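You operate a simulated robot arm through the tools that you are given. There is no shell and no other tool. Be economical: measure what you need, move in short steps, check, and stop when the job is done.

Carry out the task below with a simulated two-armed robot. There is one attempt and no reset: what you move stays moved.

Task
Put the number marker labelled "27" from the right end of the washer bench on the top of the cream bench and the number marker labelled "75" on the shelf under the washer bench. Take the tin from the slat conveyor and leave it on the black cover there. Take the gold sleeve and put it on the top of the press bench. Press the cord reset button two times. Press the counter zero button two times. Open the upper bench drawer, fetch the yellow pad from the dry end of the steel bench and set it in the inside of the upper bench drawer, then shut the drawer. The order is free. Set down upright: tin.

Only the result counts: the job must be done as asked and must still hold three seconds after the hand-in. Knocking over, shifting, dropping, spilling or breaking anything else fails it. A push-on lid holds only when it is set on centred and level and pressed home; a screw cap is set on level and turned clockwise until tight.

Robot
Two 7-joint arms with two-finger parallel grippers on one trunk, on a base that drives. Base frame: it is fixed to the floor where the robot stands at the start and does not move with it; the origin is under the middle of the robot, x ahead of it, y to its left, z up; the surface under the hand at the start is at about z = 0.8. Units: m, rad, N and s.
The left shoulder is at the start at [0.07, 0.188, 1.165], the right one opposite. With the tool pointing down near the work surface each hand reaches from about 0.3 to 0.8 m from the robot's upright axis, wherever it stands, measured 20 degrees to its own side. Places, roughly: cord reset button [3, 5, 0.5]; counter zero button [3, 5.8, 0.8]; cover [3.5, 4, 0.75]; gold sleeve [3.5, 4.25, 0.75]; inside of the upper bench drawer [5.5, 4.7, 0.6]; number marker [0.5, 0, 0.75]; shelf under the washer bench [0.6, 0.7, 0.2]; tin [3.5, 3.5, 0.75]; top of the cream bench [1.5, -0.2, 0.8]; top of the press bench [1.5, 4.9, 0.8]; upper bench drawer [5.4, 4.7, 0.7]; yellow pad (9x6x4 cm) [5.6, 4.7, 0.8]. Payload 3.91 kg a hand.
The TCP of each hand is the grasp point between the finger pads, 0.03 m short of the fingertips. In the tool frame z runs along the fingers and y along their closing line. The gripper opens to 0.11 m. The fingers are 0.02 m wide and 0.01 m thick; the gripper's body (0.048 by 0.112 m) begins 0.055 m behind the TCP.
Orientation is that of the tool frame in the base frame, as a unit quaternion [x, y, z, w]. With the fingers straight down and closing along the base's y, the tool's x points along the base's -x, its y along +y and its z along -z.

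Tools
- The arms move only by the tool apply_moves. It takes "left_commands", "right_commands" or both (then of equal length, played together; a hand with none holds still); each is a list of rows, each an object of numbers (a shift or turn left out is 0, a gripper value left out holds the last): "ax", "ay", "az": the turn, a rotation vector about the tool's x, y, z in rad; "dx", "dy", "dz": the shift along the tool's x, y, z in m; "gripper": the finger opening in m, from 0 to 0.11. In form: [{"ax": .., "ay": .., "az": .., "dx": .., "dy": .., "dz": .., "gripper": ..}, ...]. A call has 1 to 12 rows; each row is the pose to reach, as a shift and turn from the pose commanded when the call began, along the tool's axes at that moment. A row lasts 0.2 s, in which the tool goes at most 0.05 m and 0.15 rad; a call with a longer step from one row to the next is refused whole, and so is a gripper value outside its range. A pose out of reach is approached as far as the arm can. The call stops where the force on the tool passes 40 N (or 10 N more than at its start, if that is more) or the arm is blocked; 0.2 s more then pass. Each finger travels about 0.072 m/s and halts on what it meets, pressing with about 39 N; the grip force reading is that of the motor and also rises with nothing between the fingers. The clock runs only during rows and for 0.2 s after the last one: add rows that repeat a pose to give the fingers time. It gives the time, the measured TCP pose, the force on the tool (base axes), the opening and the grip force at its end, in the units of the frame above (readings bear some noise), with the torque about the TCP (base axes, N m) and any sound that the robot's microphone picked up.
- Cameras (640 x 400 px; columns grow to the right, rows downward): "scene" is now at [0.1292, 0.022, 1.3779]; the picture's right is [0.27, -0.96, 0.00], its down [-0.68, -0.19, -0.71] and it looks along [0.68, 0.19, -0.71] (base axes); focal length 234 px, centre (320, 200). "left" rides on the left gripper at [0.072, -0.017, -0.103] in its tool frame; the picture's right is [0.23, 0.97, 0.00], its down [-0.76, 0.18, -0.62] and it looks along [-0.61, 0.14, 0.78] (tool axes); focal length 222 px, centre (320, 200). "right" rides on the right gripper at [0.072, 0.017, -0.103] in its tool frame; the picture's right is [-0.23, 0.97, 0.00], its down [-0.76, -0.18, -0.62] and it looks along [-0.61, -0.14, 0.78] (tool axes); focal length 222 px, centre (320, 200). There is no depth. A picture from a camera that has moved, and an enlarged one, comes with that camera's place and axes in the base frame and with its lens.
- capture(camera): a new picture of that camera. It takes no simulated time.
- lift_body(by): slides the trunk up (or, below 0, down) by that many m; the arms and the scene camera ride with it, the base frame stays. It gives what a move gives, with no picture.
- roll_base(legs): drives the robot by 1 to 6 legs, each [ahead, turn to the left] in m and rad, along the robot's own axes; the way and the turn of a leg run together, so that a leg with both is an arc; at most 1.5 m and 3.142 rad a leg. The arms and the cameras ride along, it lands a little off, and it stops where it bumps. It gives what a move gives.
- aim_head(pan, tilt): turns the head with the scene camera to pan (to the left, within 1.501 rad either way) and tilt (down, from -0.506 to 1.204), counted from straight ahead of the robot. It gives what a move gives.
- enlarge(camera, box): a new picture of the part [left, top, right, bottom] of that camera's present view, enlarged. It takes no simulated time.
- job_done(): hands the job in; it is judged then, once.

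Go step by step. Nothing tells you exact positions but the pictures and the camera data: compare them with the known pose of the tool, close in by small moves and look again before you grip or let go. The budget is 207 turns and 202 pictures, counting those below and the enlarged ones. Unless the task says otherwise, let go and move clear before handing in, and close with one line.

The tools are called after "Request:" as name(argument=value, ...) on one line, values as JSON. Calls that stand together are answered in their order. apply_moves: Moves the arms, as the interface text tells. Its arguments: {"type":"object","properties":{"left_commands":{"type":"array"},"right_commands":{"type":"array"}},"required":[]} The other tools are called the same way: lift_body (by) slides the trunk up or down; roll_base (legs) drives the base; aim_head (pan, tilt) turns the head that bears the scene camera; capture (camera) takes a picture; enlarge (camera, box) takes an enlarged picture of a part of a camera's view; job_done () hands the job in.

At the start:

```text
t: 0.0
left_tcp_pos: [0.5092, 0.3762, 1.0625]
left_orientation: [0.0, 1.0, -0.001, 0.001]
left_ft_force: [-0.1, -0.1, -0.2]
left_ft_torque: [0.03, 0.01, 0.01]
left_opening: 0.1099
left_grasp_force: 0.1
right_tcp_pos: [0.4466, -0.1002, 1.199]
right_orientation: [0.0, 1.0, 0.0, 0.001]
right_ft_force: [0.0, 0.0, -0.5]
right_ft_torque: [0.01, 0.01, 0.01]
right_opening: 0.11
right_grasp_force: 0.1
trunk travel left (down, up): [-0.675, 0.265]
robot x, y, heading: [-0.0027, -0.0016, -0.005]
head pan, tilt: [0.272, 0.784]
```

scene: 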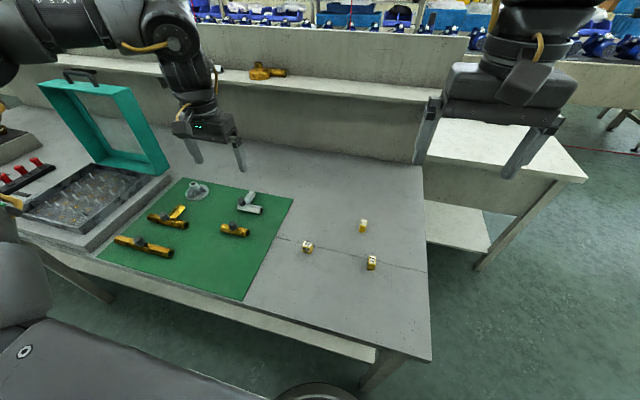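
right: 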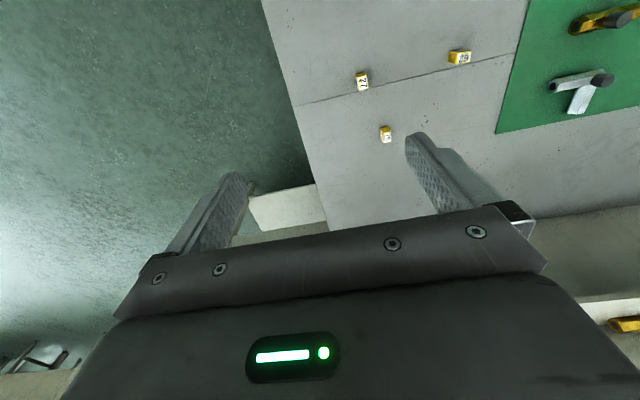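
left: 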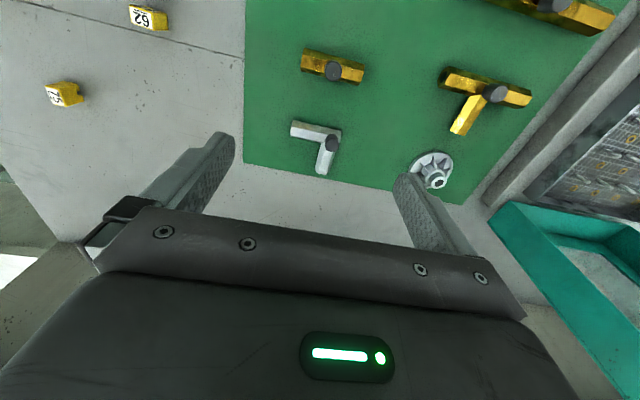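

I see three yellow number markers on the right end of the washer bench; I need to read their labels. I enlarge the views.

Request:
enlarge(camera="right", box=[330, 30, 490, 150])

Request:
enlarge(camera="scene", box=[280, 200, 400, 280])

Request:
enlarge(camera="left", box=[20, 0, 180, 120])

```text
3.33 times, centred on (410, 90) of right
camera zoom: at [0.3732, -0.0828, 1.3015], right [0.23, 0.97, 0.0], down [0.76, -0.18, 0.62], along [0.61, -0.14, -0.78], focal length 740 px, centre (20, 567)
```

zoom: 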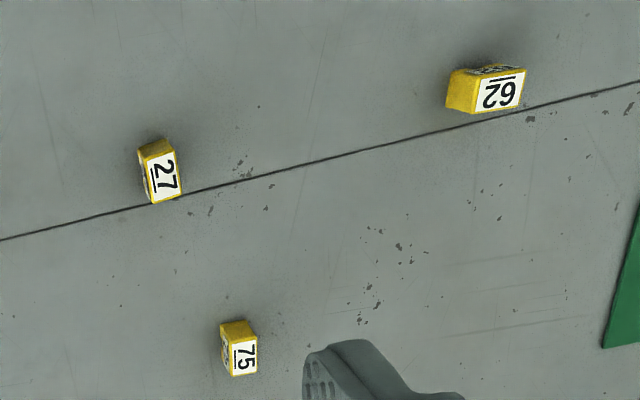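

```text
5.00 times, centred on (340, 240) of scene
camera zoom: at [0.1292, 0.022, 1.3779], right [0.27, -0.96, 0.0], down [-0.68, -0.19, -0.71], along [0.68, 0.19, -0.71], focal length 1170 px, centre (220, 0)
```

zoom: 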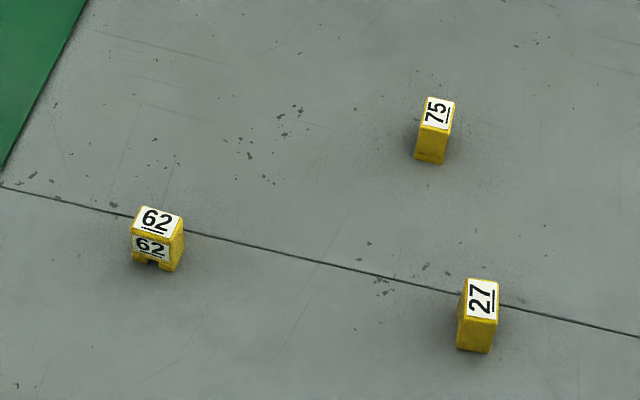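

```text
3.33 times, centred on (100, 60) of left
camera zoom: at [0.4378, 0.3606, 1.1655], right [-0.23, 0.97, 0.0], down [0.76, 0.18, 0.62], along [0.61, 0.14, -0.78], focal length 740 px, centre (1053, 667)
```

zoom: 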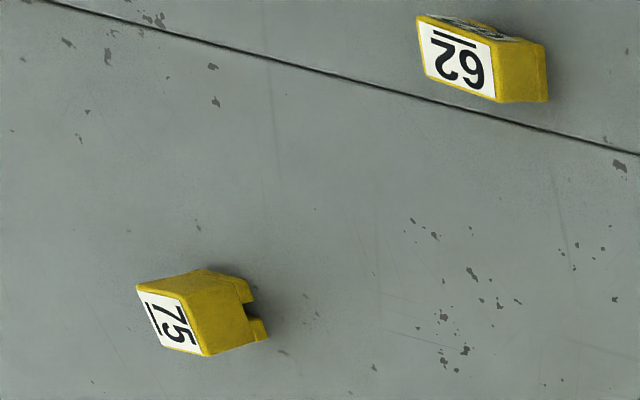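

Labels are clear: 27 is nearest the right front, at about (0.49, -0.02), 75 at about (0.63, 0.01). I move the right hand over 27 and look.

Request:
apply_moves(right_commands=[{"dx": -0.01, "dy": 0.02, "dz": 0.04}, {"dx": -0.02, "dy": 0.04, "dz": 0.08}, {"dx": -0.03, "dy": 0.06, "dz": 0.12}, {"dx": -0.04, "dy": 0.075, "dz": 0.16}, {"dx": -0.04, "dy": 0.075, "dz": 0.2}, {"dx": -0.04, "dy": 0.075, "dz": 0.24}, {"dx": -0.04, "dy": 0.075, "dz": 0.27}])

Request:
capture(camera="right")

Request:
aim_head(pan=-0.4, tilt=0.4)

Request:
capture(camera="scene")

```text
t: 1.6
left_tcp_pos: [0.5098, 0.3769, 1.0609]
left_orientation: [0.001, 1.0, 0.0, -0.001]
left_ft_force: [0.6, 0.0, 0.0]
left_ft_torque: [-0.02, 0.03, 0.01]
left_opening: 0.11
left_grasp_force: 0.1
right_tcp_pos: [0.4875, -0.0228, 0.9264]
right_orientation: [0.0, 1.0, 0.0, 0.0]
right_ft_force: [-0.2, 0.0, -0.2]
right_ft_torque: [0.02, 0.0, -0.02]
right_opening: 0.11
right_grasp_force: 0.0
trunk travel left (down, up): [-0.675, 0.265]
robot x, y, heading: [-0.0023, -0.0001, 0.004]
head pan, tilt: [0.272, 0.784]
```

```text
195 pictures are left
camera right: at [0.414, -0.0061, 1.0299], right [0.23, 0.97, 0.0], down [0.76, -0.18, 0.62], along [0.61, -0.14, -0.78], focal length 222 px, centre (320, 200)
```

right: 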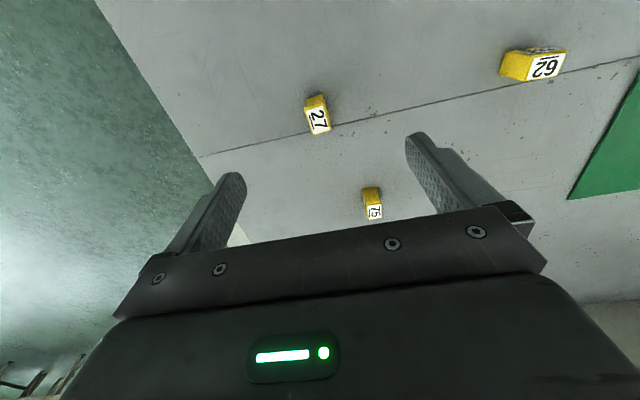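

```text
t: 2.6
left_tcp_pos: [0.5086, 0.3766, 1.0614]
left_orientation: [0.0, 1.0, 0.0, 0.0]
left_ft_force: [-0.2, 0.0, -0.3]
left_ft_torque: [-0.03, 0.01, -0.02]
left_opening: 0.1101
left_grasp_force: 0.1
right_tcp_pos: [0.4875, -0.024, 0.9267]
right_orientation: [0.001, 1.0, 0.0, 0.0]
right_ft_force: [-0.5, 0.1, 0.7]
right_ft_torque: [0.02, 0.01, 0.01]
right_opening: 0.1102
right_grasp_force: 0.0
trunk travel left (down, up): [-0.675, 0.265]
robot x, y, heading: [0.0033, -0.0008, -0.001]
head pan, tilt: [-0.4, 0.4]
```

```text
194 pictures are left
camera scene: at [0.1363, -0.0357, 1.4116], right [-0.39, -0.92, 0.0], down [-0.36, 0.15, -0.92], along [0.85, -0.36, -0.39], focal length 234 px, centre (320, 200)
```

scene: 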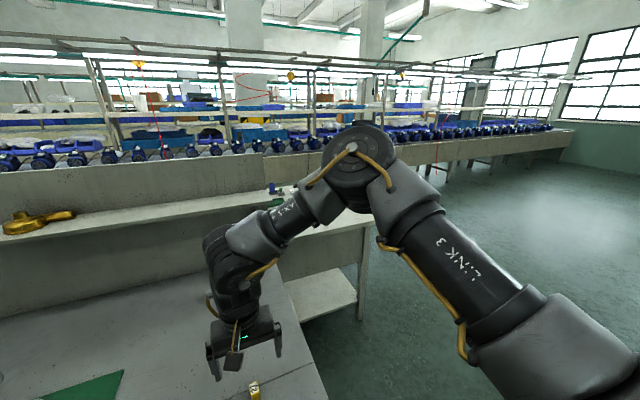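

27's top is at about (0.482, -0.022, 0.827). I check its orientation in close-up.

Request:
enlarge(camera="right", box=[280, 80, 360, 140])

Request:
enlarge(camera="right", box=[334, 170, 414, 230])

```text
6.67 times, centred on (320, 110) of right
camera zoom: at [0.4135, -0.0064, 1.0308], right [0.23, 0.97, 0.0], down [0.76, -0.18, 0.62], along [0.61, -0.14, -0.78], focal length 1481 px, centre (320, 800)
```

zoom: 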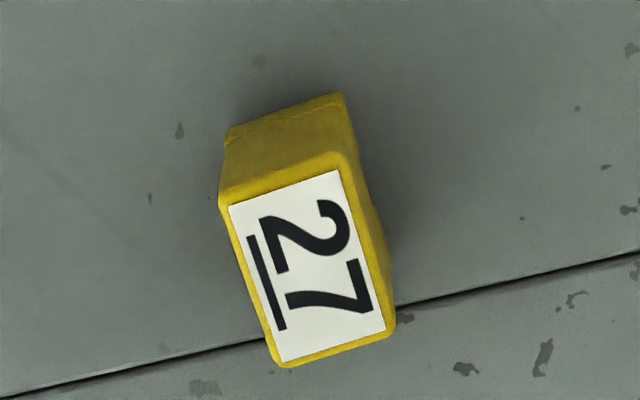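

```text
6.67 times, centred on (374, 200) of right
camera zoom: at [0.4135, -0.0064, 1.0308], right [0.23, 0.97, 0.0], down [0.76, -0.18, 0.62], along [0.61, -0.14, -0.78], focal length 1481 px, centre (-40, 200)
```

zoom: 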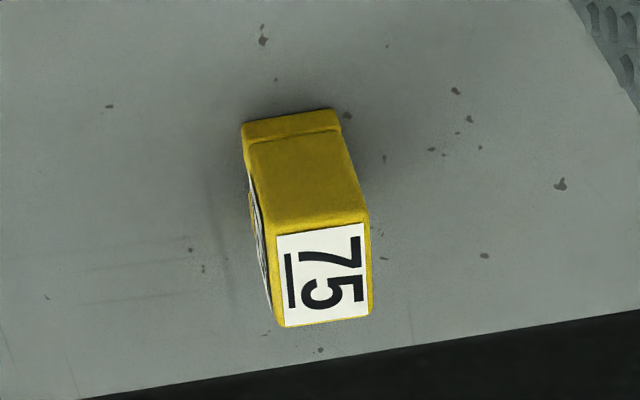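

27 lies almost aligned, about 2.5 x 1.6 cm, surface near z 0.795. I descend over it and grip with the right hand.

Request:
apply_moves(right_commands=[{"dx": 0.006, "dy": 0.001, "dz": 0.03, "az": -0.08, "gripper": 0.06}, {"dx": 0.006, "dy": 0.001, "dz": 0.06, "az": -0.08, "gripper": 0.06}, {"dx": 0.006, "dy": 0.001, "dz": 0.08, "az": -0.08, "gripper": 0.06}, {"dx": 0.006, "dy": 0.001, "dz": 0.096, "az": -0.08, "gripper": 0.06}, {"dx": 0.006, "dy": 0.001, "dz": 0.096, "az": -0.08, "gripper": 0.06}])

Request:
capture(camera="right")

```text
t: 3.9
left_tcp_pos: [0.5084, 0.3758, 1.0621]
left_orientation: [0.001, 1.0, 0.0, -0.001]
left_ft_force: [0.3, 0.2, -0.1]
left_ft_torque: [0.01, 0.01, 0.01]
left_opening: 0.1098
left_grasp_force: 0.2
right_tcp_pos: [0.4811, -0.0234, 0.8306]
right_orientation: [-0.04, 0.999, 0.0, -0.001]
right_ft_force: [-0.9, 0.1, -0.2]
right_ft_torque: [0.03, 0.02, -0.02]
right_opening: 0.0598
right_grasp_force: 0.0
trunk travel left (down, up): [-0.675, 0.265]
robot x, y, heading: [0.0007, 0.0002, 0.002]
head pan, tilt: [-0.4, 0.4]
```

```text
191 pictures are left
camera right: at [0.4074, -0.012, 0.9342], right [0.15, 0.99, 0.0], down [0.77, -0.12, 0.62], along [0.62, -0.09, -0.78], focal length 222 px, centre (320, 200)
```

right: 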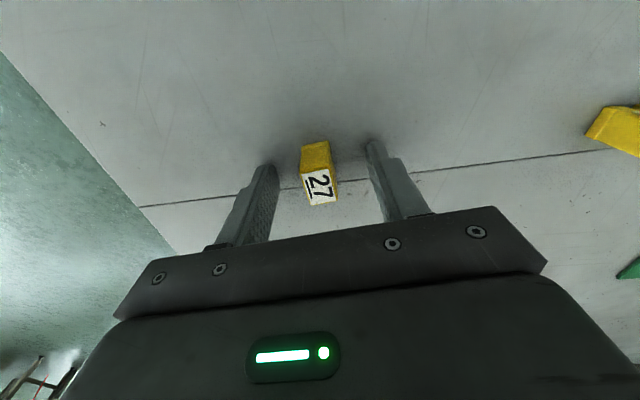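

The marker sits centred between the fingers. I close, then lift.

Request:
apply_moves(right_commands=[{"gripper": 0.0}, {"gripper": 0.0}, {"gripper": 0.0}, {"dz": -0.04, "gripper": 0.0}, {"dz": -0.09, "gripper": 0.0}, {"dz": -0.14, "gripper": 0.0}, {"dz": -0.18, "dy": -0.04, "gripper": 0.0}, {"dz": -0.2, "dy": -0.08, "gripper": 0.0}, {"dz": -0.2, "dy": -0.13, "gripper": 0.0}, {"dz": -0.2, "dy": -0.17, "gripper": 0.0}])

Request:
capture(camera="right")

```text
refused: row 7 steps farther than a row can; nothing moved
```

```text
190 pictures are left
camera right: at [0.4074, -0.012, 0.9342], right [0.15, 0.99, 0.0], down [0.77, -0.12, 0.62], along [0.62, -0.09, -0.78], focal length 222 px, centre (320, 200)
```

right: 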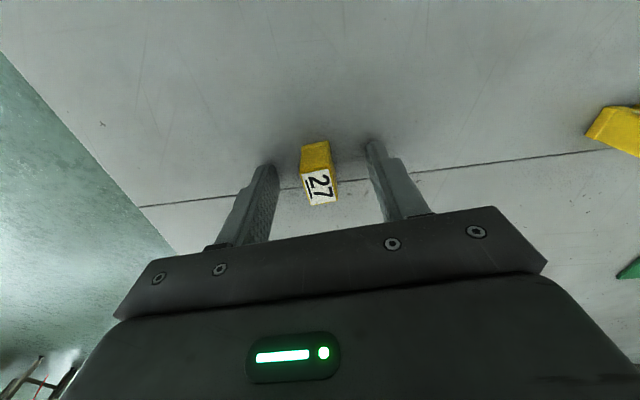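

Nothing moved because one step was too long. I retry with shorter steps.

Request:
apply_moves(right_commands=[{"gripper": 0.0}, {"gripper": 0.0}, {"gripper": 0.0}, {"dz": -0.04}, {"dz": -0.08}, {"dz": -0.12}, {"dz": -0.16}, {"dz": -0.2}, {"dz": -0.2, "dy": -0.04}, {"dz": -0.2, "dy": -0.08}, {"dz": -0.2, "dy": -0.12}, {"dz": -0.2, "dy": -0.16}])

Request:
capture(camera="right")

```text
t: 6.5
left_tcp_pos: [0.5081, 0.3762, 1.0631]
left_orientation: [0.0, 1.0, 0.0, 0.0]
left_ft_force: [-0.6, -0.3, 0.0]
left_ft_torque: [-0.01, 0.01, -0.04]
left_opening: 0.1099
left_grasp_force: 0.0
right_tcp_pos: [0.4608, -0.1415, 1.0288]
right_orientation: [-0.036, 0.999, 0.0, 0.001]
right_ft_force: [0.3, -0.3, 0.1]
right_ft_torque: [0.04, 0.01, 0.01]
right_opening: 0.0163
right_grasp_force: 38.6
right hand out of reach, approached as far as the arm can: row 11, 12
trunk travel left (down, up): [-0.675, 0.265]
robot x, y, heading: [0.0, 0.0026, -0.001]
head pan, tilt: [-0.4, 0.4]
```

```text
189 pictures are left
camera right: at [0.3868, -0.1305, 1.1322], right [0.16, 0.99, 0.0], down [0.77, -0.12, 0.62], along [0.62, -0.1, -0.78], focal length 222 px, centre (320, 200)
```

right: 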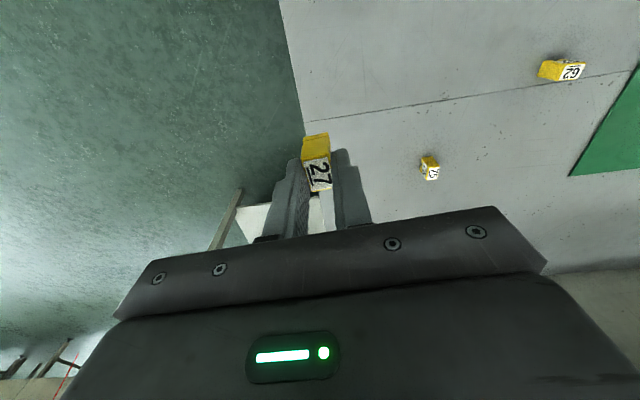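

27 is held. Before gripping 75 I look at the shelf under the bench to pick the hand tilt.

Request:
aim_head(pan=0.3, tilt=1.2)

Request:
capture(camera="scene")

Request:
aim_head(pan=1.3, tilt=0.5)

Request:
capture(camera="scene")

```text
t: 7.6
left_tcp_pos: [0.5074, 0.3768, 1.062]
left_orientation: [0.0, 1.0, 0.0, 0.0]
left_ft_force: [0.0, 0.2, -0.1]
left_ft_torque: [-0.01, -0.01, -0.03]
left_opening: 0.1103
left_grasp_force: 0.1
right_tcp_pos: [0.4617, -0.1407, 1.0281]
right_orientation: [-0.035, 0.999, -0.001, 0.002]
right_ft_force: [0.0, 0.2, 1.2]
right_ft_torque: [0.04, -0.02, -0.02]
right_opening: 0.0165
right_grasp_force: 38.8
trunk travel left (down, up): [-0.675, 0.265]
robot x, y, heading: [-0.002, -0.003, -0.003]
head pan, tilt: [0.3, 1.201]
```

```text
188 pictures are left
camera scene: at [0.1043, 0.0164, 1.3489], right [0.29, -0.96, 0.0], down [-0.89, -0.27, -0.36], along [0.35, 0.11, -0.93], focal length 234 px, centre (320, 200)
```

scene: 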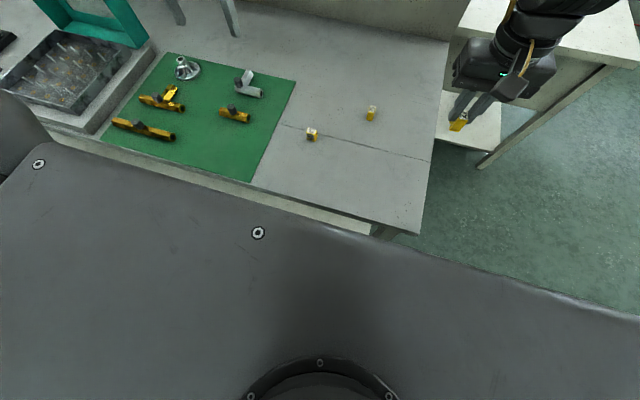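

```text
t: 8.8
left_tcp_pos: [0.5093, 0.3761, 1.0612]
left_orientation: [0.0, 1.0, -0.001, 0.001]
left_ft_force: [0.1, -0.3, -0.1]
left_ft_torque: [-0.02, 0.0, 0.01]
left_opening: 0.1102
left_grasp_force: 0.0
right_tcp_pos: [0.4615, -0.1414, 1.0284]
right_orientation: [-0.035, 0.999, -0.001, 0.002]
right_ft_force: [-0.2, -0.1, 0.4]
right_ft_torque: [0.02, 0.01, -0.01]
right_opening: 0.0162
right_grasp_force: 39.2
trunk travel left (down, up): [-0.675, 0.265]
robot x, y, heading: [0.0034, 0.0006, 0.003]
head pan, tilt: [1.3, 0.499]
```

```text
187 pictures are left
camera scene: at [0.0752, 0.0878, 1.4025], right [0.96, -0.27, 0.0], down [-0.13, -0.46, -0.88], along [0.24, 0.85, -0.48], focal length 234 px, centre (320, 200)
```

scene: 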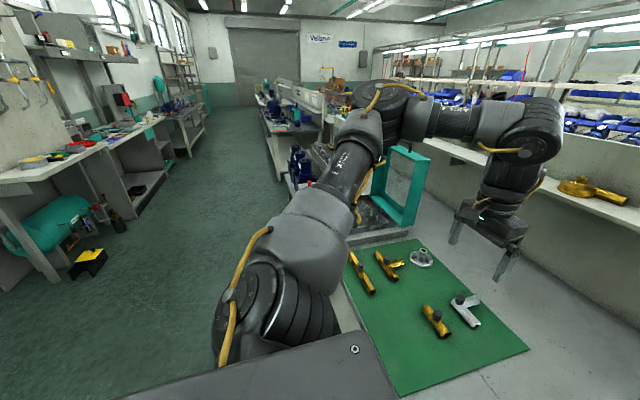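

The shelf lies behind the bench front. I move the right hand aside first.

Request:
apply_moves(right_commands=[{"dx": -0.03, "dy": -0.03}, {"dx": -0.06, "dy": -0.06}, {"dx": -0.08, "dy": -0.1}, {"dx": -0.08, "dy": -0.14}])

```text
t: 9.8
left_tcp_pos: [0.5099, 0.3762, 1.0623]
left_orientation: [-0.001, 1.0, 0.0, 0.0]
left_ft_force: [0.1, -0.4, 0.1]
left_ft_torque: [0.0, -0.02, 0.03]
left_opening: 0.11
left_grasp_force: 0.1
right_tcp_pos: [0.4593, -0.1414, 1.0271]
right_orientation: [-0.038, 0.999, -0.001, 0.0]
right_ft_force: [0.5, 0.5, 0.1]
right_ft_torque: [0.02, -0.01, 0.02]
right_opening: 0.0162
right_grasp_force: 38.9
right hand out of reach, approached as far as the arm can: row 1, 2, 3, 4
trunk travel left (down, up): [-0.675, 0.265]
robot x, y, heading: [0.0014, 0.0014, 0.0]
head pan, tilt: [1.3, 0.499]
```

The right arm is at some joint limit; I test a move upward and outward.

Request:
apply_moves(right_commands=[{"dz": -0.04, "az": 0.08}, {"dz": -0.08, "az": 0.08}, {"dz": -0.12, "az": 0.08}, {"dz": -0.12, "dy": -0.04, "az": 0.2}, {"dz": -0.12, "dy": -0.08, "az": 0.3}])

Request:
capture(camera="right")

```text
t: 11.1
left_tcp_pos: [0.5092, 0.3747, 1.0638]
left_orientation: [0.0, 1.0, 0.001, 0.0]
left_ft_force: [0.1, 0.4, 0.1]
left_ft_torque: [0.02, 0.02, -0.03]
left_opening: 0.1101
left_grasp_force: 0.0
right_tcp_pos: [0.4627, -0.2236, 1.1492]
right_orientation: [0.112, 0.994, 0.001, -0.001]
right_ft_force: [-0.2, -0.2, 1.3]
right_ft_torque: [0.0, -0.01, 0.01]
right_opening: 0.0166
right_grasp_force: 39.2
trunk travel left (down, up): [-0.675, 0.265]
robot x, y, heading: [-0.0001, 0.0006, 0.006]
head pan, tilt: [1.3, 0.499]
```

```text
186 pictures are left
camera right: at [0.3955, -0.1913, 1.2518], right [0.44, 0.9, 0.0], down [0.7, -0.34, 0.62], along [0.56, -0.27, -0.78], focal length 222 px, centre (320, 200)
```

right: 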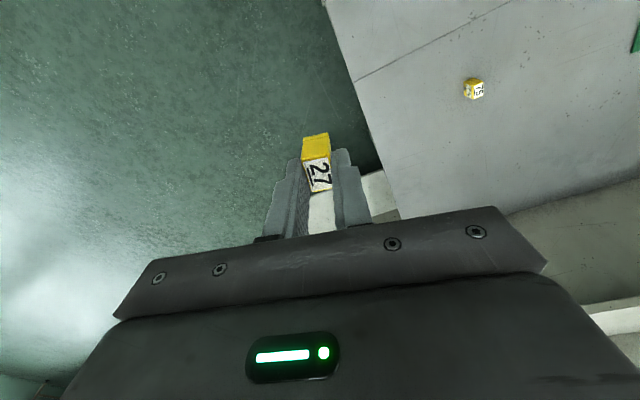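

The right hand is clear. Now I bring the left hand over 75, tilting forward 0.55 rad.

Request:
apply_moves(left_commands=[{"dx": -0.005, "dy": -0.045, "ay": 0}, {"dx": -0.01, "dy": -0.09}, {"dx": -0.02, "dy": -0.13, "dz": 0.01}, {"dx": -0.03, "dy": -0.17, "dz": 0.02}, {"dx": -0.035, "dy": -0.21, "dz": 0.03, "ay": -0.1}, {"dx": -0.04, "dy": -0.25, "dz": 0.04, "ay": -0.2}, {"dx": -0.04, "dy": -0.285, "dz": 0.055, "ay": -0.3}, {"dx": -0.04, "dy": -0.32, "dz": 0.07, "ay": -0.42}, {"dx": -0.04, "dy": -0.34, "dz": 0.09, "ay": -0.5}, {"dx": -0.04, "dy": -0.358, "dz": 0.12, "ay": -0.55, "gripper": 0.06}, {"dx": -0.04, "dy": -0.358, "dz": 0.14, "ay": -0.55}])

Request:
capture(camera="left")

```text
t: 13.4
left_tcp_pos: [0.602, 0.0139, 0.9045]
left_orientation: [0.001, 0.963, -0.001, 0.271]
left_ft_force: [-0.1, -0.1, -1.0]
left_ft_torque: [-0.03, 0.02, -0.01]
left_opening: 0.0599
left_grasp_force: 0.0
left hand out of reach, approached as far as the arm can: row 7, 8, 9, 10, 11
right_tcp_pos: [0.4635, -0.221, 1.1475]
right_orientation: [0.111, 0.994, 0.0, 0.0]
right_ft_force: [0.3, 0.0, -0.4]
right_ft_torque: [-0.02, 0.01, 0.01]
right_opening: 0.0164
right_grasp_force: 38.7
trunk travel left (down, up): [-0.675, 0.265]
robot x, y, heading: [0.0003, -0.0004, -0.0]
head pan, tilt: [1.3, 0.499]
```

```text
185 pictures are left
camera left: at [0.4885, -0.0014, 0.9544], right [-0.19, 0.97, -0.12], down [0.32, 0.18, 0.93], along [0.93, 0.14, -0.35], focal length 222 px, centre (320, 200)
```

left: 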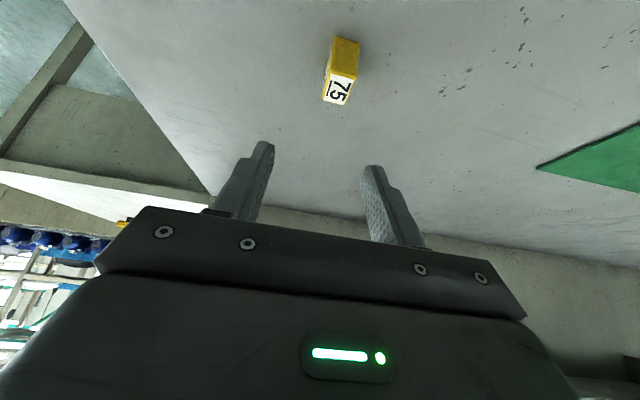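

The left hand is over 75, slightly off from commanded. I move down part of the way and check the reach.

Request:
apply_moves(left_commands=[{"dx": 0.02, "dy": 0.003, "dz": 0.02}, {"dx": 0.03, "dy": 0.005, "dz": 0.04}])

Request:
capture(camera="left")

```text
t: 14.1
left_tcp_pos: [0.5964, 0.0209, 0.8588]
left_orientation: [0.0, 0.962, 0.0, 0.272]
left_ft_force: [-0.2, -0.7, -0.1]
left_ft_torque: [0.03, -0.02, 0.01]
left_opening: 0.0599
left_grasp_force: 0.1
right_tcp_pos: [0.464, -0.2201, 1.1485]
right_orientation: [0.111, 0.994, 0.0, 0.001]
right_ft_force: [0.3, -0.2, 0.0]
right_ft_torque: [-0.01, 0.01, 0.0]
right_opening: 0.0165
right_grasp_force: 39.3
trunk travel left (down, up): [-0.675, 0.265]
robot x, y, heading: [0.0014, -0.001, 0.002]
head pan, tilt: [1.3, 0.499]
```

```text
184 pictures are left
camera left: at [0.4828, 0.0058, 0.9082], right [-0.19, 0.97, -0.12], down [0.32, 0.18, 0.93], along [0.93, 0.14, -0.35], focal length 222 px, centre (320, 200)
```

left: 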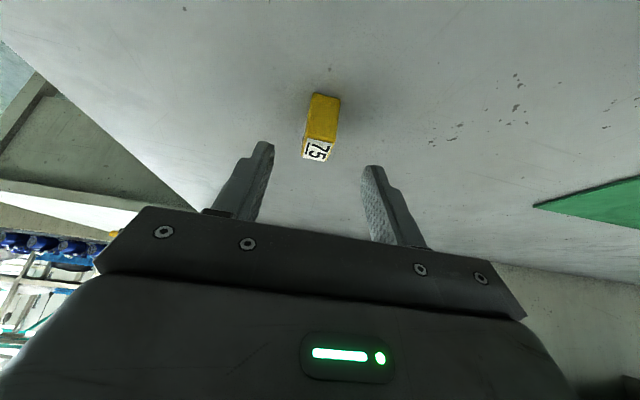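

Alignment is good; I go the last 3 cm and close.

Request:
apply_moves(left_commands=[{"dx": 0.009, "dy": -0.001, "dz": 0.012}, {"dx": 0.0173, "dy": -0.002, "dz": 0.0234}, {"dx": 0.0173, "dy": -0.002, "dz": 0.0234}])

Request:
capture(camera="left")

```text
t: 14.8
left_tcp_pos: [0.5952, 0.0199, 0.8302]
left_orientation: [-0.001, 0.962, 0.0, 0.274]
left_ft_force: [1.0, 0.3, 14.3]
left_ft_torque: [0.49, -0.11, 0.21]
left_opening: 0.0607
left_grasp_force: 0.7
right_tcp_pos: [0.462, -0.2216, 1.1496]
right_orientation: [0.11, 0.994, 0.001, 0.002]
right_ft_force: [0.0, -0.2, -0.6]
right_ft_torque: [0.0, 0.01, 0.01]
right_opening: 0.0164
right_grasp_force: 39.0
trunk travel left (down, up): [-0.675, 0.265]
robot x, y, heading: [-0.0026, -0.0038, -0.001]
head pan, tilt: [1.3, 0.499]
```

```text
183 pictures are left
camera left: at [0.4812, 0.0046, 0.8805], right [-0.19, 0.97, -0.12], down [0.32, 0.18, 0.93], along [0.93, 0.14, -0.35], focal length 222 px, centre (320, 200)
```

left: 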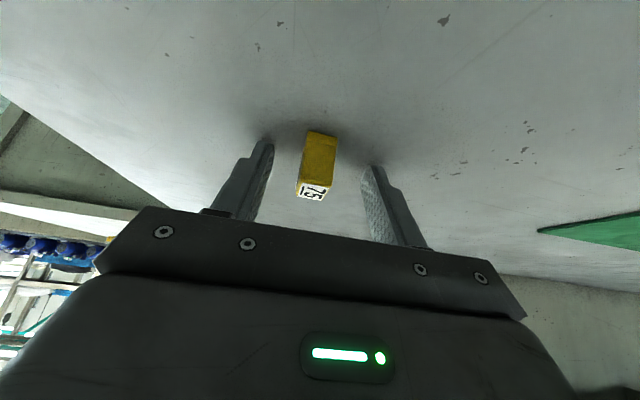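

The tips touch the table (14 N). I raise a few millimetres, close and lift.

Request:
apply_moves(left_commands=[{"dx": -0.002, "dz": -0.0034}, {"dx": -0.002, "dz": -0.0034, "gripper": 0.0}, {"dx": -0.002, "dz": -0.0034}, {"dx": -0.002, "dz": -0.0034}, {"dx": -0.018, "dz": -0.03}, {"dx": -0.04, "dz": -0.065}, {"dx": -0.062, "dz": -0.1}, {"dx": -0.08, "dz": -0.13}])

Request:
capture(camera="left")

```text
t: 16.6
left_tcp_pos: [0.6151, 0.0215, 0.9814]
left_orientation: [0.001, 0.963, 0.0, 0.27]
left_ft_force: [-0.1, 0.4, -0.6]
left_ft_torque: [0.02, -0.02, 0.03]
left_opening: 0.0169
left_grasp_force: 39.0
left hand out of reach, approached as far as the arm can: row 6, 7, 8
right_tcp_pos: [0.4619, -0.2222, 1.1494]
right_orientation: [0.11, 0.994, 0.001, 0.001]
right_ft_force: [-0.1, 0.3, 0.2]
right_ft_torque: [0.01, 0.02, 0.0]
right_opening: 0.0166
right_grasp_force: 39.2
trunk travel left (down, up): [-0.675, 0.265]
robot x, y, heading: [-0.0007, -0.0, -0.002]
head pan, tilt: [1.3, 0.499]
```

```text
182 pictures are left
camera left: at [0.5017, 0.007, 1.0315], right [-0.19, 0.97, -0.12], down [0.33, 0.18, 0.93], along [0.93, 0.14, -0.35], focal length 222 px, centre (320, 200)
```

left: 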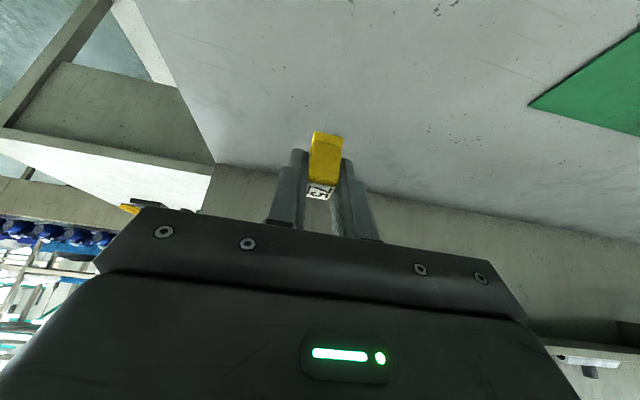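

Both markers are held. I bring the left hand back to its own side and back the robot up to see the shelf.

Request:
apply_moves(left_commands=[{"dy": 0.045}, {"dy": 0.09}, {"dy": 0.135}, {"dy": 0.18, "dz": -0.02}, {"dy": 0.225, "dz": -0.04}, {"dy": 0.265, "dz": -0.06}, {"dy": 0.3, "dz": -0.08}])

Request:
roll_base(legs=[[-0.45, 0.0]])

Request:
aim_head(pan=0.6, tilt=0.6)

Request:
capture(camera="scene")

```text
t: 18.2
left_tcp_pos: [0.573, 0.3204, 1.0474]
left_orientation: [0.0, 0.962, -0.001, 0.272]
left_ft_force: [-0.8, -0.8, 0.2]
left_ft_torque: [-0.01, 0.01, 0.02]
left_opening: 0.0166
left_grasp_force: 38.5
right_tcp_pos: [0.4615, -0.2206, 1.1495]
right_orientation: [0.11, 0.994, 0.0, 0.001]
right_ft_force: [0.0, -0.4, -1.1]
right_ft_torque: [-0.01, -0.01, -0.02]
right_opening: 0.0163
right_grasp_force: 39.1
trunk travel left (down, up): [-0.675, 0.265]
robot x, y, heading: [-0.0035, -0.0018, 0.004]
head pan, tilt: [1.3, 0.499]
```

```text
t: 20.9
left_tcp_pos: [0.1476, 0.32, 1.0459]
left_orientation: [-0.002, 0.962, 0.0, 0.272]
left_ft_force: [-1.4, -0.2, 0.3]
left_ft_torque: [-0.01, -0.05, -0.02]
left_opening: 0.0166
left_grasp_force: 39.0
right_tcp_pos: [0.0388, -0.2208, 1.1483]
right_orientation: [0.108, 0.994, 0.0, 0.0]
right_ft_force: [-0.2, 0.0, -0.9]
right_ft_torque: [0.03, -0.01, -0.01]
right_opening: 0.0165
right_grasp_force: 39.0
trunk travel left (down, up): [-0.675, 0.265]
robot x, y, heading: [-0.4276, 0.0028, 0.009]
head pan, tilt: [1.3, 0.499]
```

```text
t: 21.9
left_tcp_pos: [0.1465, 0.3204, 1.0462]
left_orientation: [-0.002, 0.962, 0.0, 0.271]
left_ft_force: [0.0, -0.8, 0.0]
left_ft_torque: [0.03, 0.0, 0.02]
left_opening: 0.0166
left_grasp_force: 39.2
right_tcp_pos: [0.0384, -0.22, 1.1485]
right_orientation: [0.109, 0.994, 0.0, 0.0]
right_ft_force: [-0.6, -0.2, -0.1]
right_ft_torque: [0.0, -0.02, 0.0]
right_opening: 0.0161
right_grasp_force: 39.2
trunk travel left (down, up): [-0.675, 0.265]
robot x, y, heading: [-0.4252, 0.0033, 0.006]
head pan, tilt: [0.6, 0.6]
```

```text
181 pictures are left
camera scene: at [-0.3029, 0.0496, 1.3934], right [0.57, -0.82, 0.0], down [-0.46, -0.32, -0.82], along [0.68, 0.47, -0.57], focal length 234 px, centre (320, 200)
```

scene: 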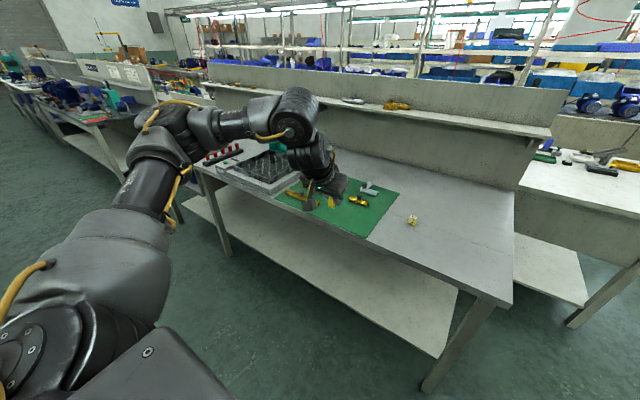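

The shelf spans x from about 0.41, y -0.1 to 2, at z near 0.2. I lower the trunk and look under the bench.

Request:
lift_body(by=-0.56)

Request:
roll_base(legs=[[0.12, 0.0]])

Request:
aim_head(pan=0.5, tilt=0.5)

Request:
capture(camera="scene")

Request:
capture(camera="left")

```text
refused: -0.56 is not a number from -0.4 to 0.4
```

```text
t: 23.2
left_tcp_pos: [0.2633, 0.323, 1.0477]
left_orientation: [-0.004, 0.962, 0.002, 0.272]
left_ft_force: [0.1, -0.2, -0.6]
left_ft_torque: [0.01, -0.01, -0.01]
left_opening: 0.0165
left_grasp_force: 39.1
right_tcp_pos: [0.1586, -0.2172, 1.1492]
right_orientation: [0.106, 0.994, 0.001, 0.001]
right_ft_force: [-0.7, -0.2, -0.9]
right_ft_torque: [0.01, 0.0, 0.01]
right_opening: 0.0165
right_grasp_force: 39.1
trunk travel left (down, up): [-0.675, 0.265]
robot x, y, heading: [-0.3088, -0.0028, 0.009]
head pan, tilt: [0.6, 0.6]
```

```text
t: 23.8
left_tcp_pos: [0.2663, 0.3237, 1.0469]
left_orientation: [-0.004, 0.962, 0.001, 0.272]
left_ft_force: [1.0, -0.5, -0.6]
left_ft_torque: [0.01, 0.02, -0.01]
left_opening: 0.017
left_grasp_force: 39.1
right_tcp_pos: [0.1589, -0.2184, 1.1485]
right_orientation: [0.106, 0.994, 0.0, 0.0]
right_ft_force: [0.0, -0.6, 1.1]
right_ft_torque: [0.0, 0.0, 0.02]
right_opening: 0.0165
right_grasp_force: 38.4
trunk travel left (down, up): [-0.675, 0.265]
robot x, y, heading: [-0.3055, 0.0022, 0.01]
head pan, tilt: [0.499, 0.499]
```

```text
180 pictures are left
camera scene: at [-0.1758, 0.0444, 1.4024], right [0.49, -0.87, 0.0], down [-0.42, -0.23, -0.88], along [0.77, 0.43, -0.48], focal length 234 px, centre (320, 200)
```

scene: 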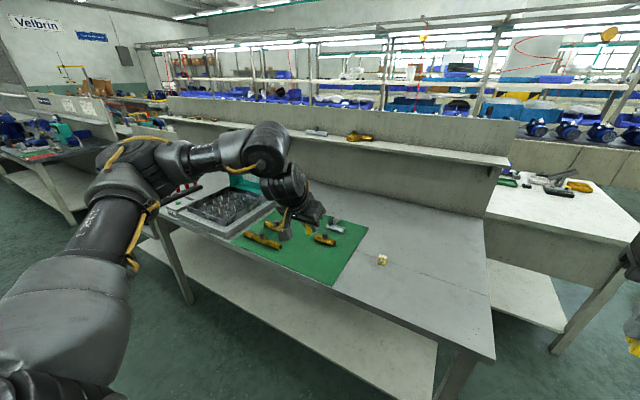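

```text
179 pictures are left
camera left: at [0.1512, 0.3066, 1.0963], right [-0.2, 0.97, -0.12], down [0.32, 0.18, 0.93], along [0.92, 0.15, -0.35], focal length 222 px, centre (320, 200)
```

left: 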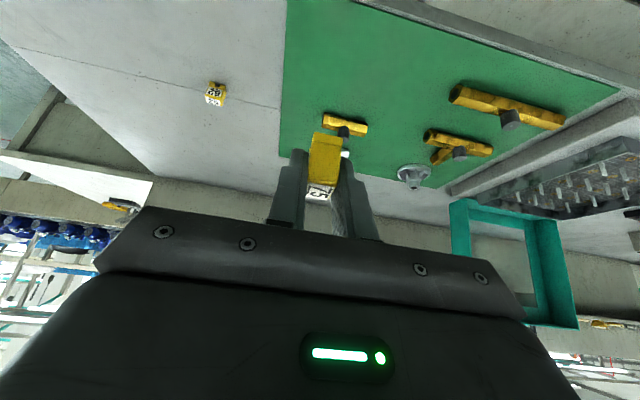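

The lift limit is 0.4 per call. I retract the left hand 0.13 m, then lower in two steps.

Request:
apply_moves(left_commands=[{"dx": 0.034, "dz": -0.021}, {"dx": 0.068, "dz": -0.042}, {"dx": 0.11, "dz": -0.068}])

Request:
lift_body(by=-0.3)

Request:
lift_body(by=-0.26)

Request:
capture(camera="scene")

Request:
capture(camera="left")

```text
t: 24.6
left_tcp_pos: [0.159, 0.3355, 1.0481]
left_orientation: [-0.003, 0.962, 0.0, 0.272]
left_ft_force: [0.0, 0.1, -0.6]
left_ft_torque: [-0.03, -0.01, -0.02]
left_opening: 0.0167
left_grasp_force: 39.0
left hand out of reach, approached as far as the arm can: row 3
right_tcp_pos: [0.1564, -0.217, 1.1502]
right_orientation: [0.106, 0.994, 0.0, 0.001]
right_ft_force: [-1.0, 0.1, -1.1]
right_ft_torque: [-0.01, -0.04, 0.0]
right_opening: 0.0164
right_grasp_force: 38.9
trunk travel left (down, up): [-0.675, 0.265]
robot x, y, heading: [-0.3066, -0.0029, 0.004]
head pan, tilt: [0.499, 0.499]
```

```text
t: 27.6
left_tcp_pos: [0.16, 0.3343, 0.7479]
left_orientation: [-0.003, 0.963, 0.0, 0.27]
left_ft_force: [-0.7, 0.6, 0.1]
left_ft_torque: [-0.01, -0.03, -0.02]
left_opening: 0.0167
left_grasp_force: 38.9
right_tcp_pos: [0.1584, -0.2181, 0.8481]
right_orientation: [0.107, 0.994, -0.001, 0.001]
right_ft_force: [-0.3, 0.6, -0.9]
right_ft_torque: [0.01, 0.01, -0.01]
right_opening: 0.0163
right_grasp_force: 39.0
trunk travel left (down, up): [-0.375, 0.565]
robot x, y, heading: [-0.3084, -0.0011, 0.007]
head pan, tilt: [0.499, 0.499]
```

```text
t: 30.3
left_tcp_pos: [0.1597, 0.3336, 0.488]
left_orientation: [-0.003, 0.962, 0.001, 0.272]
left_ft_force: [-0.2, 0.1, 0.6]
left_ft_torque: [0.03, 0.0, -0.01]
left_opening: 0.0168
left_grasp_force: 39.7
right_tcp_pos: [0.1583, -0.2179, 0.5874]
right_orientation: [0.106, 0.994, 0.0, 0.002]
right_ft_force: [-0.3, 0.0, 0.1]
right_ft_torque: [0.0, -0.01, 0.04]
right_opening: 0.0164
right_grasp_force: 39.4
trunk travel left (down, up): [-0.115, 0.825]
robot x, y, heading: [-0.3089, 0.0018, 0.013]
head pan, tilt: [0.499, 0.499]
```

```text
178 pictures are left
camera scene: at [-0.1769, 0.0443, 0.8426], right [0.49, -0.87, 0.0], down [-0.42, -0.23, -0.88], along [0.77, 0.43, -0.48], focal length 234 px, centre (320, 200)
```

scene: 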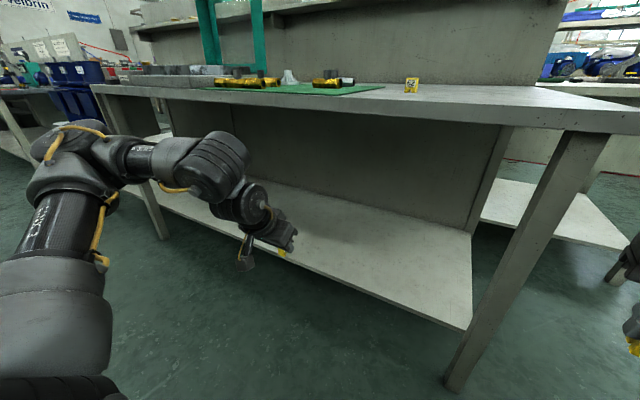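

```text
177 pictures are left
camera left: at [0.0456, 0.3177, 0.5384], right [-0.2, 0.97, -0.12], down [0.32, 0.18, 0.93], along [0.93, 0.15, -0.35], focal length 222 px, centre (320, 200)
```

left: 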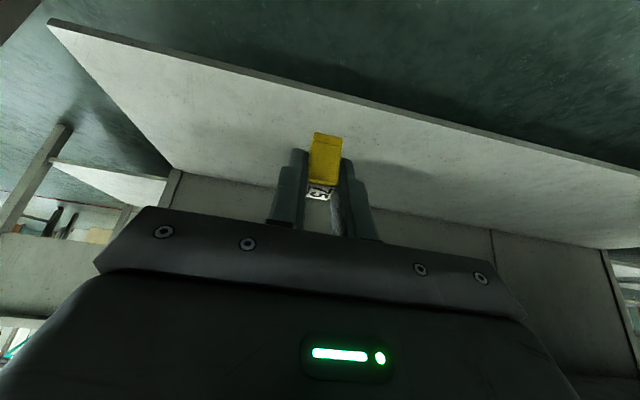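

The space under the bench is clear, shelf at about z 0.19. I bring the left hand down and forward over the shelf.

Request:
apply_moves(left_commands=[{"dx": 0.0167, "dz": 0.0367}, {"dx": 0.0333, "dz": 0.0735}, {"dx": 0.05, "dz": 0.11}, {"dx": 0.0666, "dz": 0.1469}, {"dx": 0.0313, "dz": 0.1685}, {"dx": -0.004, "dz": 0.19}, {"dx": -0.0394, "dz": 0.2118}, {"dx": -0.0747, "dz": 0.2335}, {"dx": -0.11, "dz": 0.2551}, {"dx": -0.1454, "dz": 0.2768}, {"dx": -0.1807, "dz": 0.2984}])

Request:
capture(camera="scene")

Request:
capture(camera="left")

```text
t: 32.7
left_tcp_pos: [0.4714, 0.3374, 0.3247]
left_orientation: [-0.002, 0.963, 0.0, 0.271]
left_ft_force: [-0.4, -0.3, 0.3]
left_ft_torque: [0.0, 0.02, 0.01]
left_opening: 0.0169
left_grasp_force: 39.2
right_tcp_pos: [0.1579, -0.2171, 0.5883]
right_orientation: [0.106, 0.994, 0.001, 0.0]
right_ft_force: [-0.3, -0.1, -1.3]
right_ft_torque: [0.01, 0.02, 0.02]
right_opening: 0.0164
right_grasp_force: 38.8
trunk travel left (down, up): [-0.115, 0.825]
robot x, y, heading: [-0.3086, 0.0041, 0.01]
head pan, tilt: [0.499, 0.499]
```

```text
176 pictures are left
camera scene: at [-0.1768, 0.0442, 0.8425], right [0.49, -0.87, 0.0], down [-0.42, -0.23, -0.88], along [0.77, 0.43, -0.48], focal length 234 px, centre (320, 200)
```

scene: 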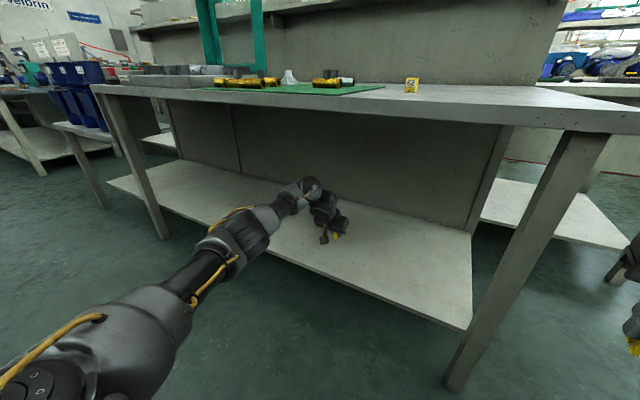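

```text
175 pictures are left
camera left: at [0.356, 0.3211, 0.3754], right [-0.2, 0.97, -0.12], down [0.32, 0.18, 0.93], along [0.93, 0.15, -0.35], focal length 222 px, centre (320, 200)
```

left: 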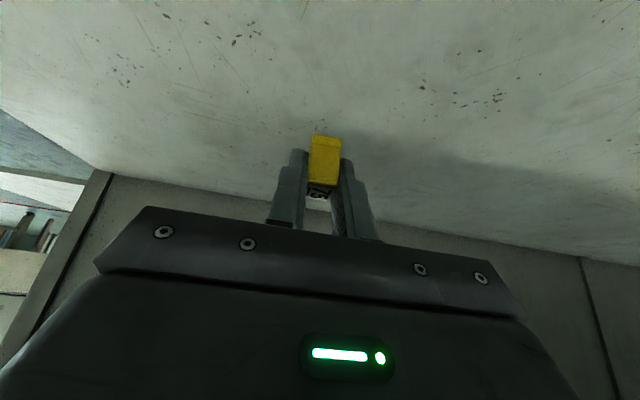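

Well placed over the shelf. I lower slowly.

Request:
apply_moves(left_commands=[{"dx": 0.0157, "dz": 0.0256}, {"dx": 0.0314, "dz": 0.0512}, {"dx": 0.04, "dz": 0.0652}])

Request:
enlarge(camera="scene", box=[270, 180, 390, 280])

```text
t: 33.5
left_tcp_pos: [0.47, 0.3353, 0.2481]
left_orientation: [-0.003, 0.963, 0.0, 0.271]
left_ft_force: [-0.3, -0.3, 0.0]
left_ft_torque: [-0.02, -0.01, 0.01]
left_opening: 0.0164
left_grasp_force: 38.6
right_tcp_pos: [0.1581, -0.2177, 0.5885]
right_orientation: [0.106, 0.994, 0.0, 0.002]
right_ft_force: [0.8, 0.3, -1.0]
right_ft_torque: [0.02, -0.02, 0.01]
right_opening: 0.0165
right_grasp_force: 39.0
trunk travel left (down, up): [-0.115, 0.825]
robot x, y, heading: [-0.3096, -0.0025, 0.009]
head pan, tilt: [0.499, 0.499]
```

```text
4.00 times, centred on (330, 230) of scene
camera zoom: at [-0.1767, 0.0444, 0.8425], right [0.49, -0.87, 0.0], down [-0.42, -0.23, -0.88], along [0.77, 0.43, -0.48], focal length 936 px, centre (280, 80)
```

zoom: 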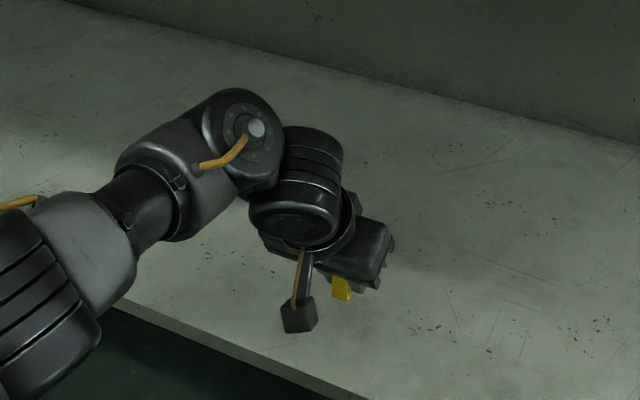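

Close to the shelf now; I creep down in 4 mm steps.

Request:
apply_moves(left_commands=[{"dx": 0.0021, "dz": 0.0034}, {"dx": 0.0042, "dz": 0.0068}, {"dx": 0.0057, "dz": 0.0094}])

```text
t: 34.3
left_tcp_pos: [0.4708, 0.3354, 0.2382]
left_orientation: [-0.003, 0.963, 0.0, 0.27]
left_ft_force: [0.0, 0.6, -1.5]
left_ft_torque: [0.0, -0.02, -0.01]
left_opening: 0.0166
left_grasp_force: 38.9
right_tcp_pos: [0.1582, -0.2174, 0.5879]
right_orientation: [0.107, 0.994, 0.0, 0.001]
right_ft_force: [0.1, -0.3, 0.0]
right_ft_torque: [-0.03, -0.02, -0.02]
right_opening: 0.0167
right_grasp_force: 39.1
trunk travel left (down, up): [-0.115, 0.825]
robot x, y, heading: [-0.3092, -0.0028, 0.007]
head pan, tilt: [0.499, 0.499]
```

Request:
apply_moves(left_commands=[{"dx": 0.0016, "dz": 0.0026}, {"dx": 0.0032, "dz": 0.0052}])

```text
t: 34.9
left_tcp_pos: [0.4694, 0.3351, 0.2312]
left_orientation: [-0.003, 0.963, 0.0, 0.271]
left_ft_force: [-0.3, -0.6, 0.0]
left_ft_torque: [-0.01, 0.01, 0.01]
left_opening: 0.0168
left_grasp_force: 38.7
right_tcp_pos: [0.1588, -0.2174, 0.5889]
right_orientation: [0.106, 0.994, 0.0, 0.001]
right_ft_force: [0.0, -0.1, -0.8]
right_ft_torque: [-0.02, 0.02, -0.03]
right_opening: 0.0164
right_grasp_force: 38.3
trunk travel left (down, up): [-0.115, 0.825]
robot x, y, heading: [-0.3075, -0.0014, 0.01]
head pan, tilt: [0.499, 0.499]
```

No contact yet; I continue creeping.

Request:
apply_moves(left_commands=[{"dx": 0.0016, "dz": 0.0026}, {"dx": 0.0032, "dz": 0.0052}])

Request:
capture(camera="left")

```text
t: 35.5
left_tcp_pos: [0.47, 0.3353, 0.2263]
left_orientation: [-0.003, 0.963, 0.0, 0.27]
left_ft_force: [-0.3, -0.2, 0.4]
left_ft_torque: [-0.02, 0.02, 0.03]
left_opening: 0.0167
left_grasp_force: 38.9
right_tcp_pos: [0.1574, -0.2179, 0.588]
right_orientation: [0.106, 0.994, 0.0, 0.001]
right_ft_force: [-0.2, 0.1, -0.8]
right_ft_torque: [0.03, 0.01, 0.0]
right_opening: 0.0165
right_grasp_force: 38.8
trunk travel left (down, up): [-0.115, 0.825]
robot x, y, heading: [-0.3062, -0.0006, 0.009]
head pan, tilt: [0.499, 0.499]
```

```text
173 pictures are left
camera left: at [0.3558, 0.3186, 0.2765], right [-0.2, 0.97, -0.12], down [0.32, 0.18, 0.93], along [0.92, 0.15, -0.35], focal length 222 px, centre (320, 200)
```

left: 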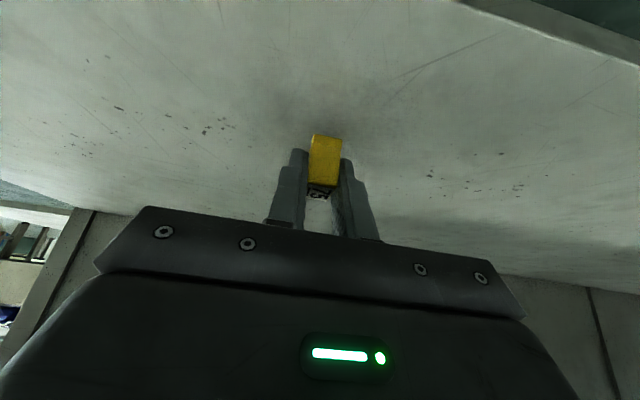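

Request:
apply_moves(left_commands=[{"dx": 0.0016, "dz": 0.0026}, {"dx": 0.0032, "dz": 0.0052}, {"dx": 0.0047, "dz": 0.0077}, {"dx": 0.0063, "dz": 0.0102}])

```text
t: 36.5
left_tcp_pos: [0.4706, 0.3341, 0.2161]
left_orientation: [-0.003, 0.963, 0.0, 0.27]
left_ft_force: [0.1, -1.6, -0.8]
left_ft_torque: [-0.01, -0.01, -0.02]
left_opening: 0.0164
left_grasp_force: 38.7
right_tcp_pos: [0.158, -0.2177, 0.589]
right_orientation: [0.106, 0.994, 0.0, 0.001]
right_ft_force: [0.0, -0.5, 0.1]
right_ft_torque: [-0.02, -0.03, -0.01]
right_opening: 0.0163
right_grasp_force: 38.6
trunk travel left (down, up): [-0.115, 0.825]
robot x, y, heading: [-0.3038, 0.0008, 0.01]
head pan, tilt: [0.499, 0.499]
```

Request:
apply_moves(left_commands=[{"dx": 0.0016, "dz": 0.0026}, {"dx": 0.0032, "dz": 0.0052}, {"dx": 0.0047, "dz": 0.0077}, {"dx": 0.0063, "dz": 0.0102}])

Request:
capture(camera="left")

```text
t: 37.5
left_tcp_pos: [0.4722, 0.3363, 0.2118]
left_orientation: [-0.003, 0.961, 0.0, 0.277]
left_ft_force: [-7.3, -0.3, 28.2]
left_ft_torque: [0.01, 0.29, -0.02]
left_opening: 0.0167
left_grasp_force: 38.7
right_tcp_pos: [0.1557, -0.2182, 0.5899]
right_orientation: [0.107, 0.994, 0.002, 0.003]
right_ft_force: [-0.5, 0.0, -0.2]
right_ft_torque: [0.01, 0.0, -0.01]
right_opening: 0.0165
right_grasp_force: 39.6
trunk travel left (down, up): [-0.115, 0.825]
robot x, y, heading: [-0.3065, -0.002, 0.009]
head pan, tilt: [0.499, 0.499]
```

```text
172 pictures are left
camera left: at [0.3563, 0.3188, 0.2605], right [-0.2, 0.97, -0.12], down [0.31, 0.18, 0.93], along [0.93, 0.15, -0.34], focal length 222 px, centre (320, 200)
```

left: 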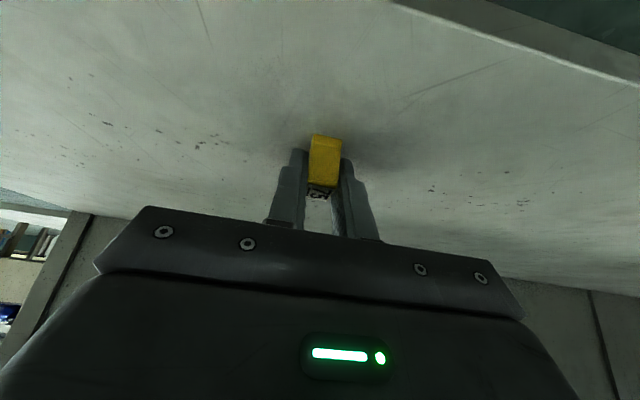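

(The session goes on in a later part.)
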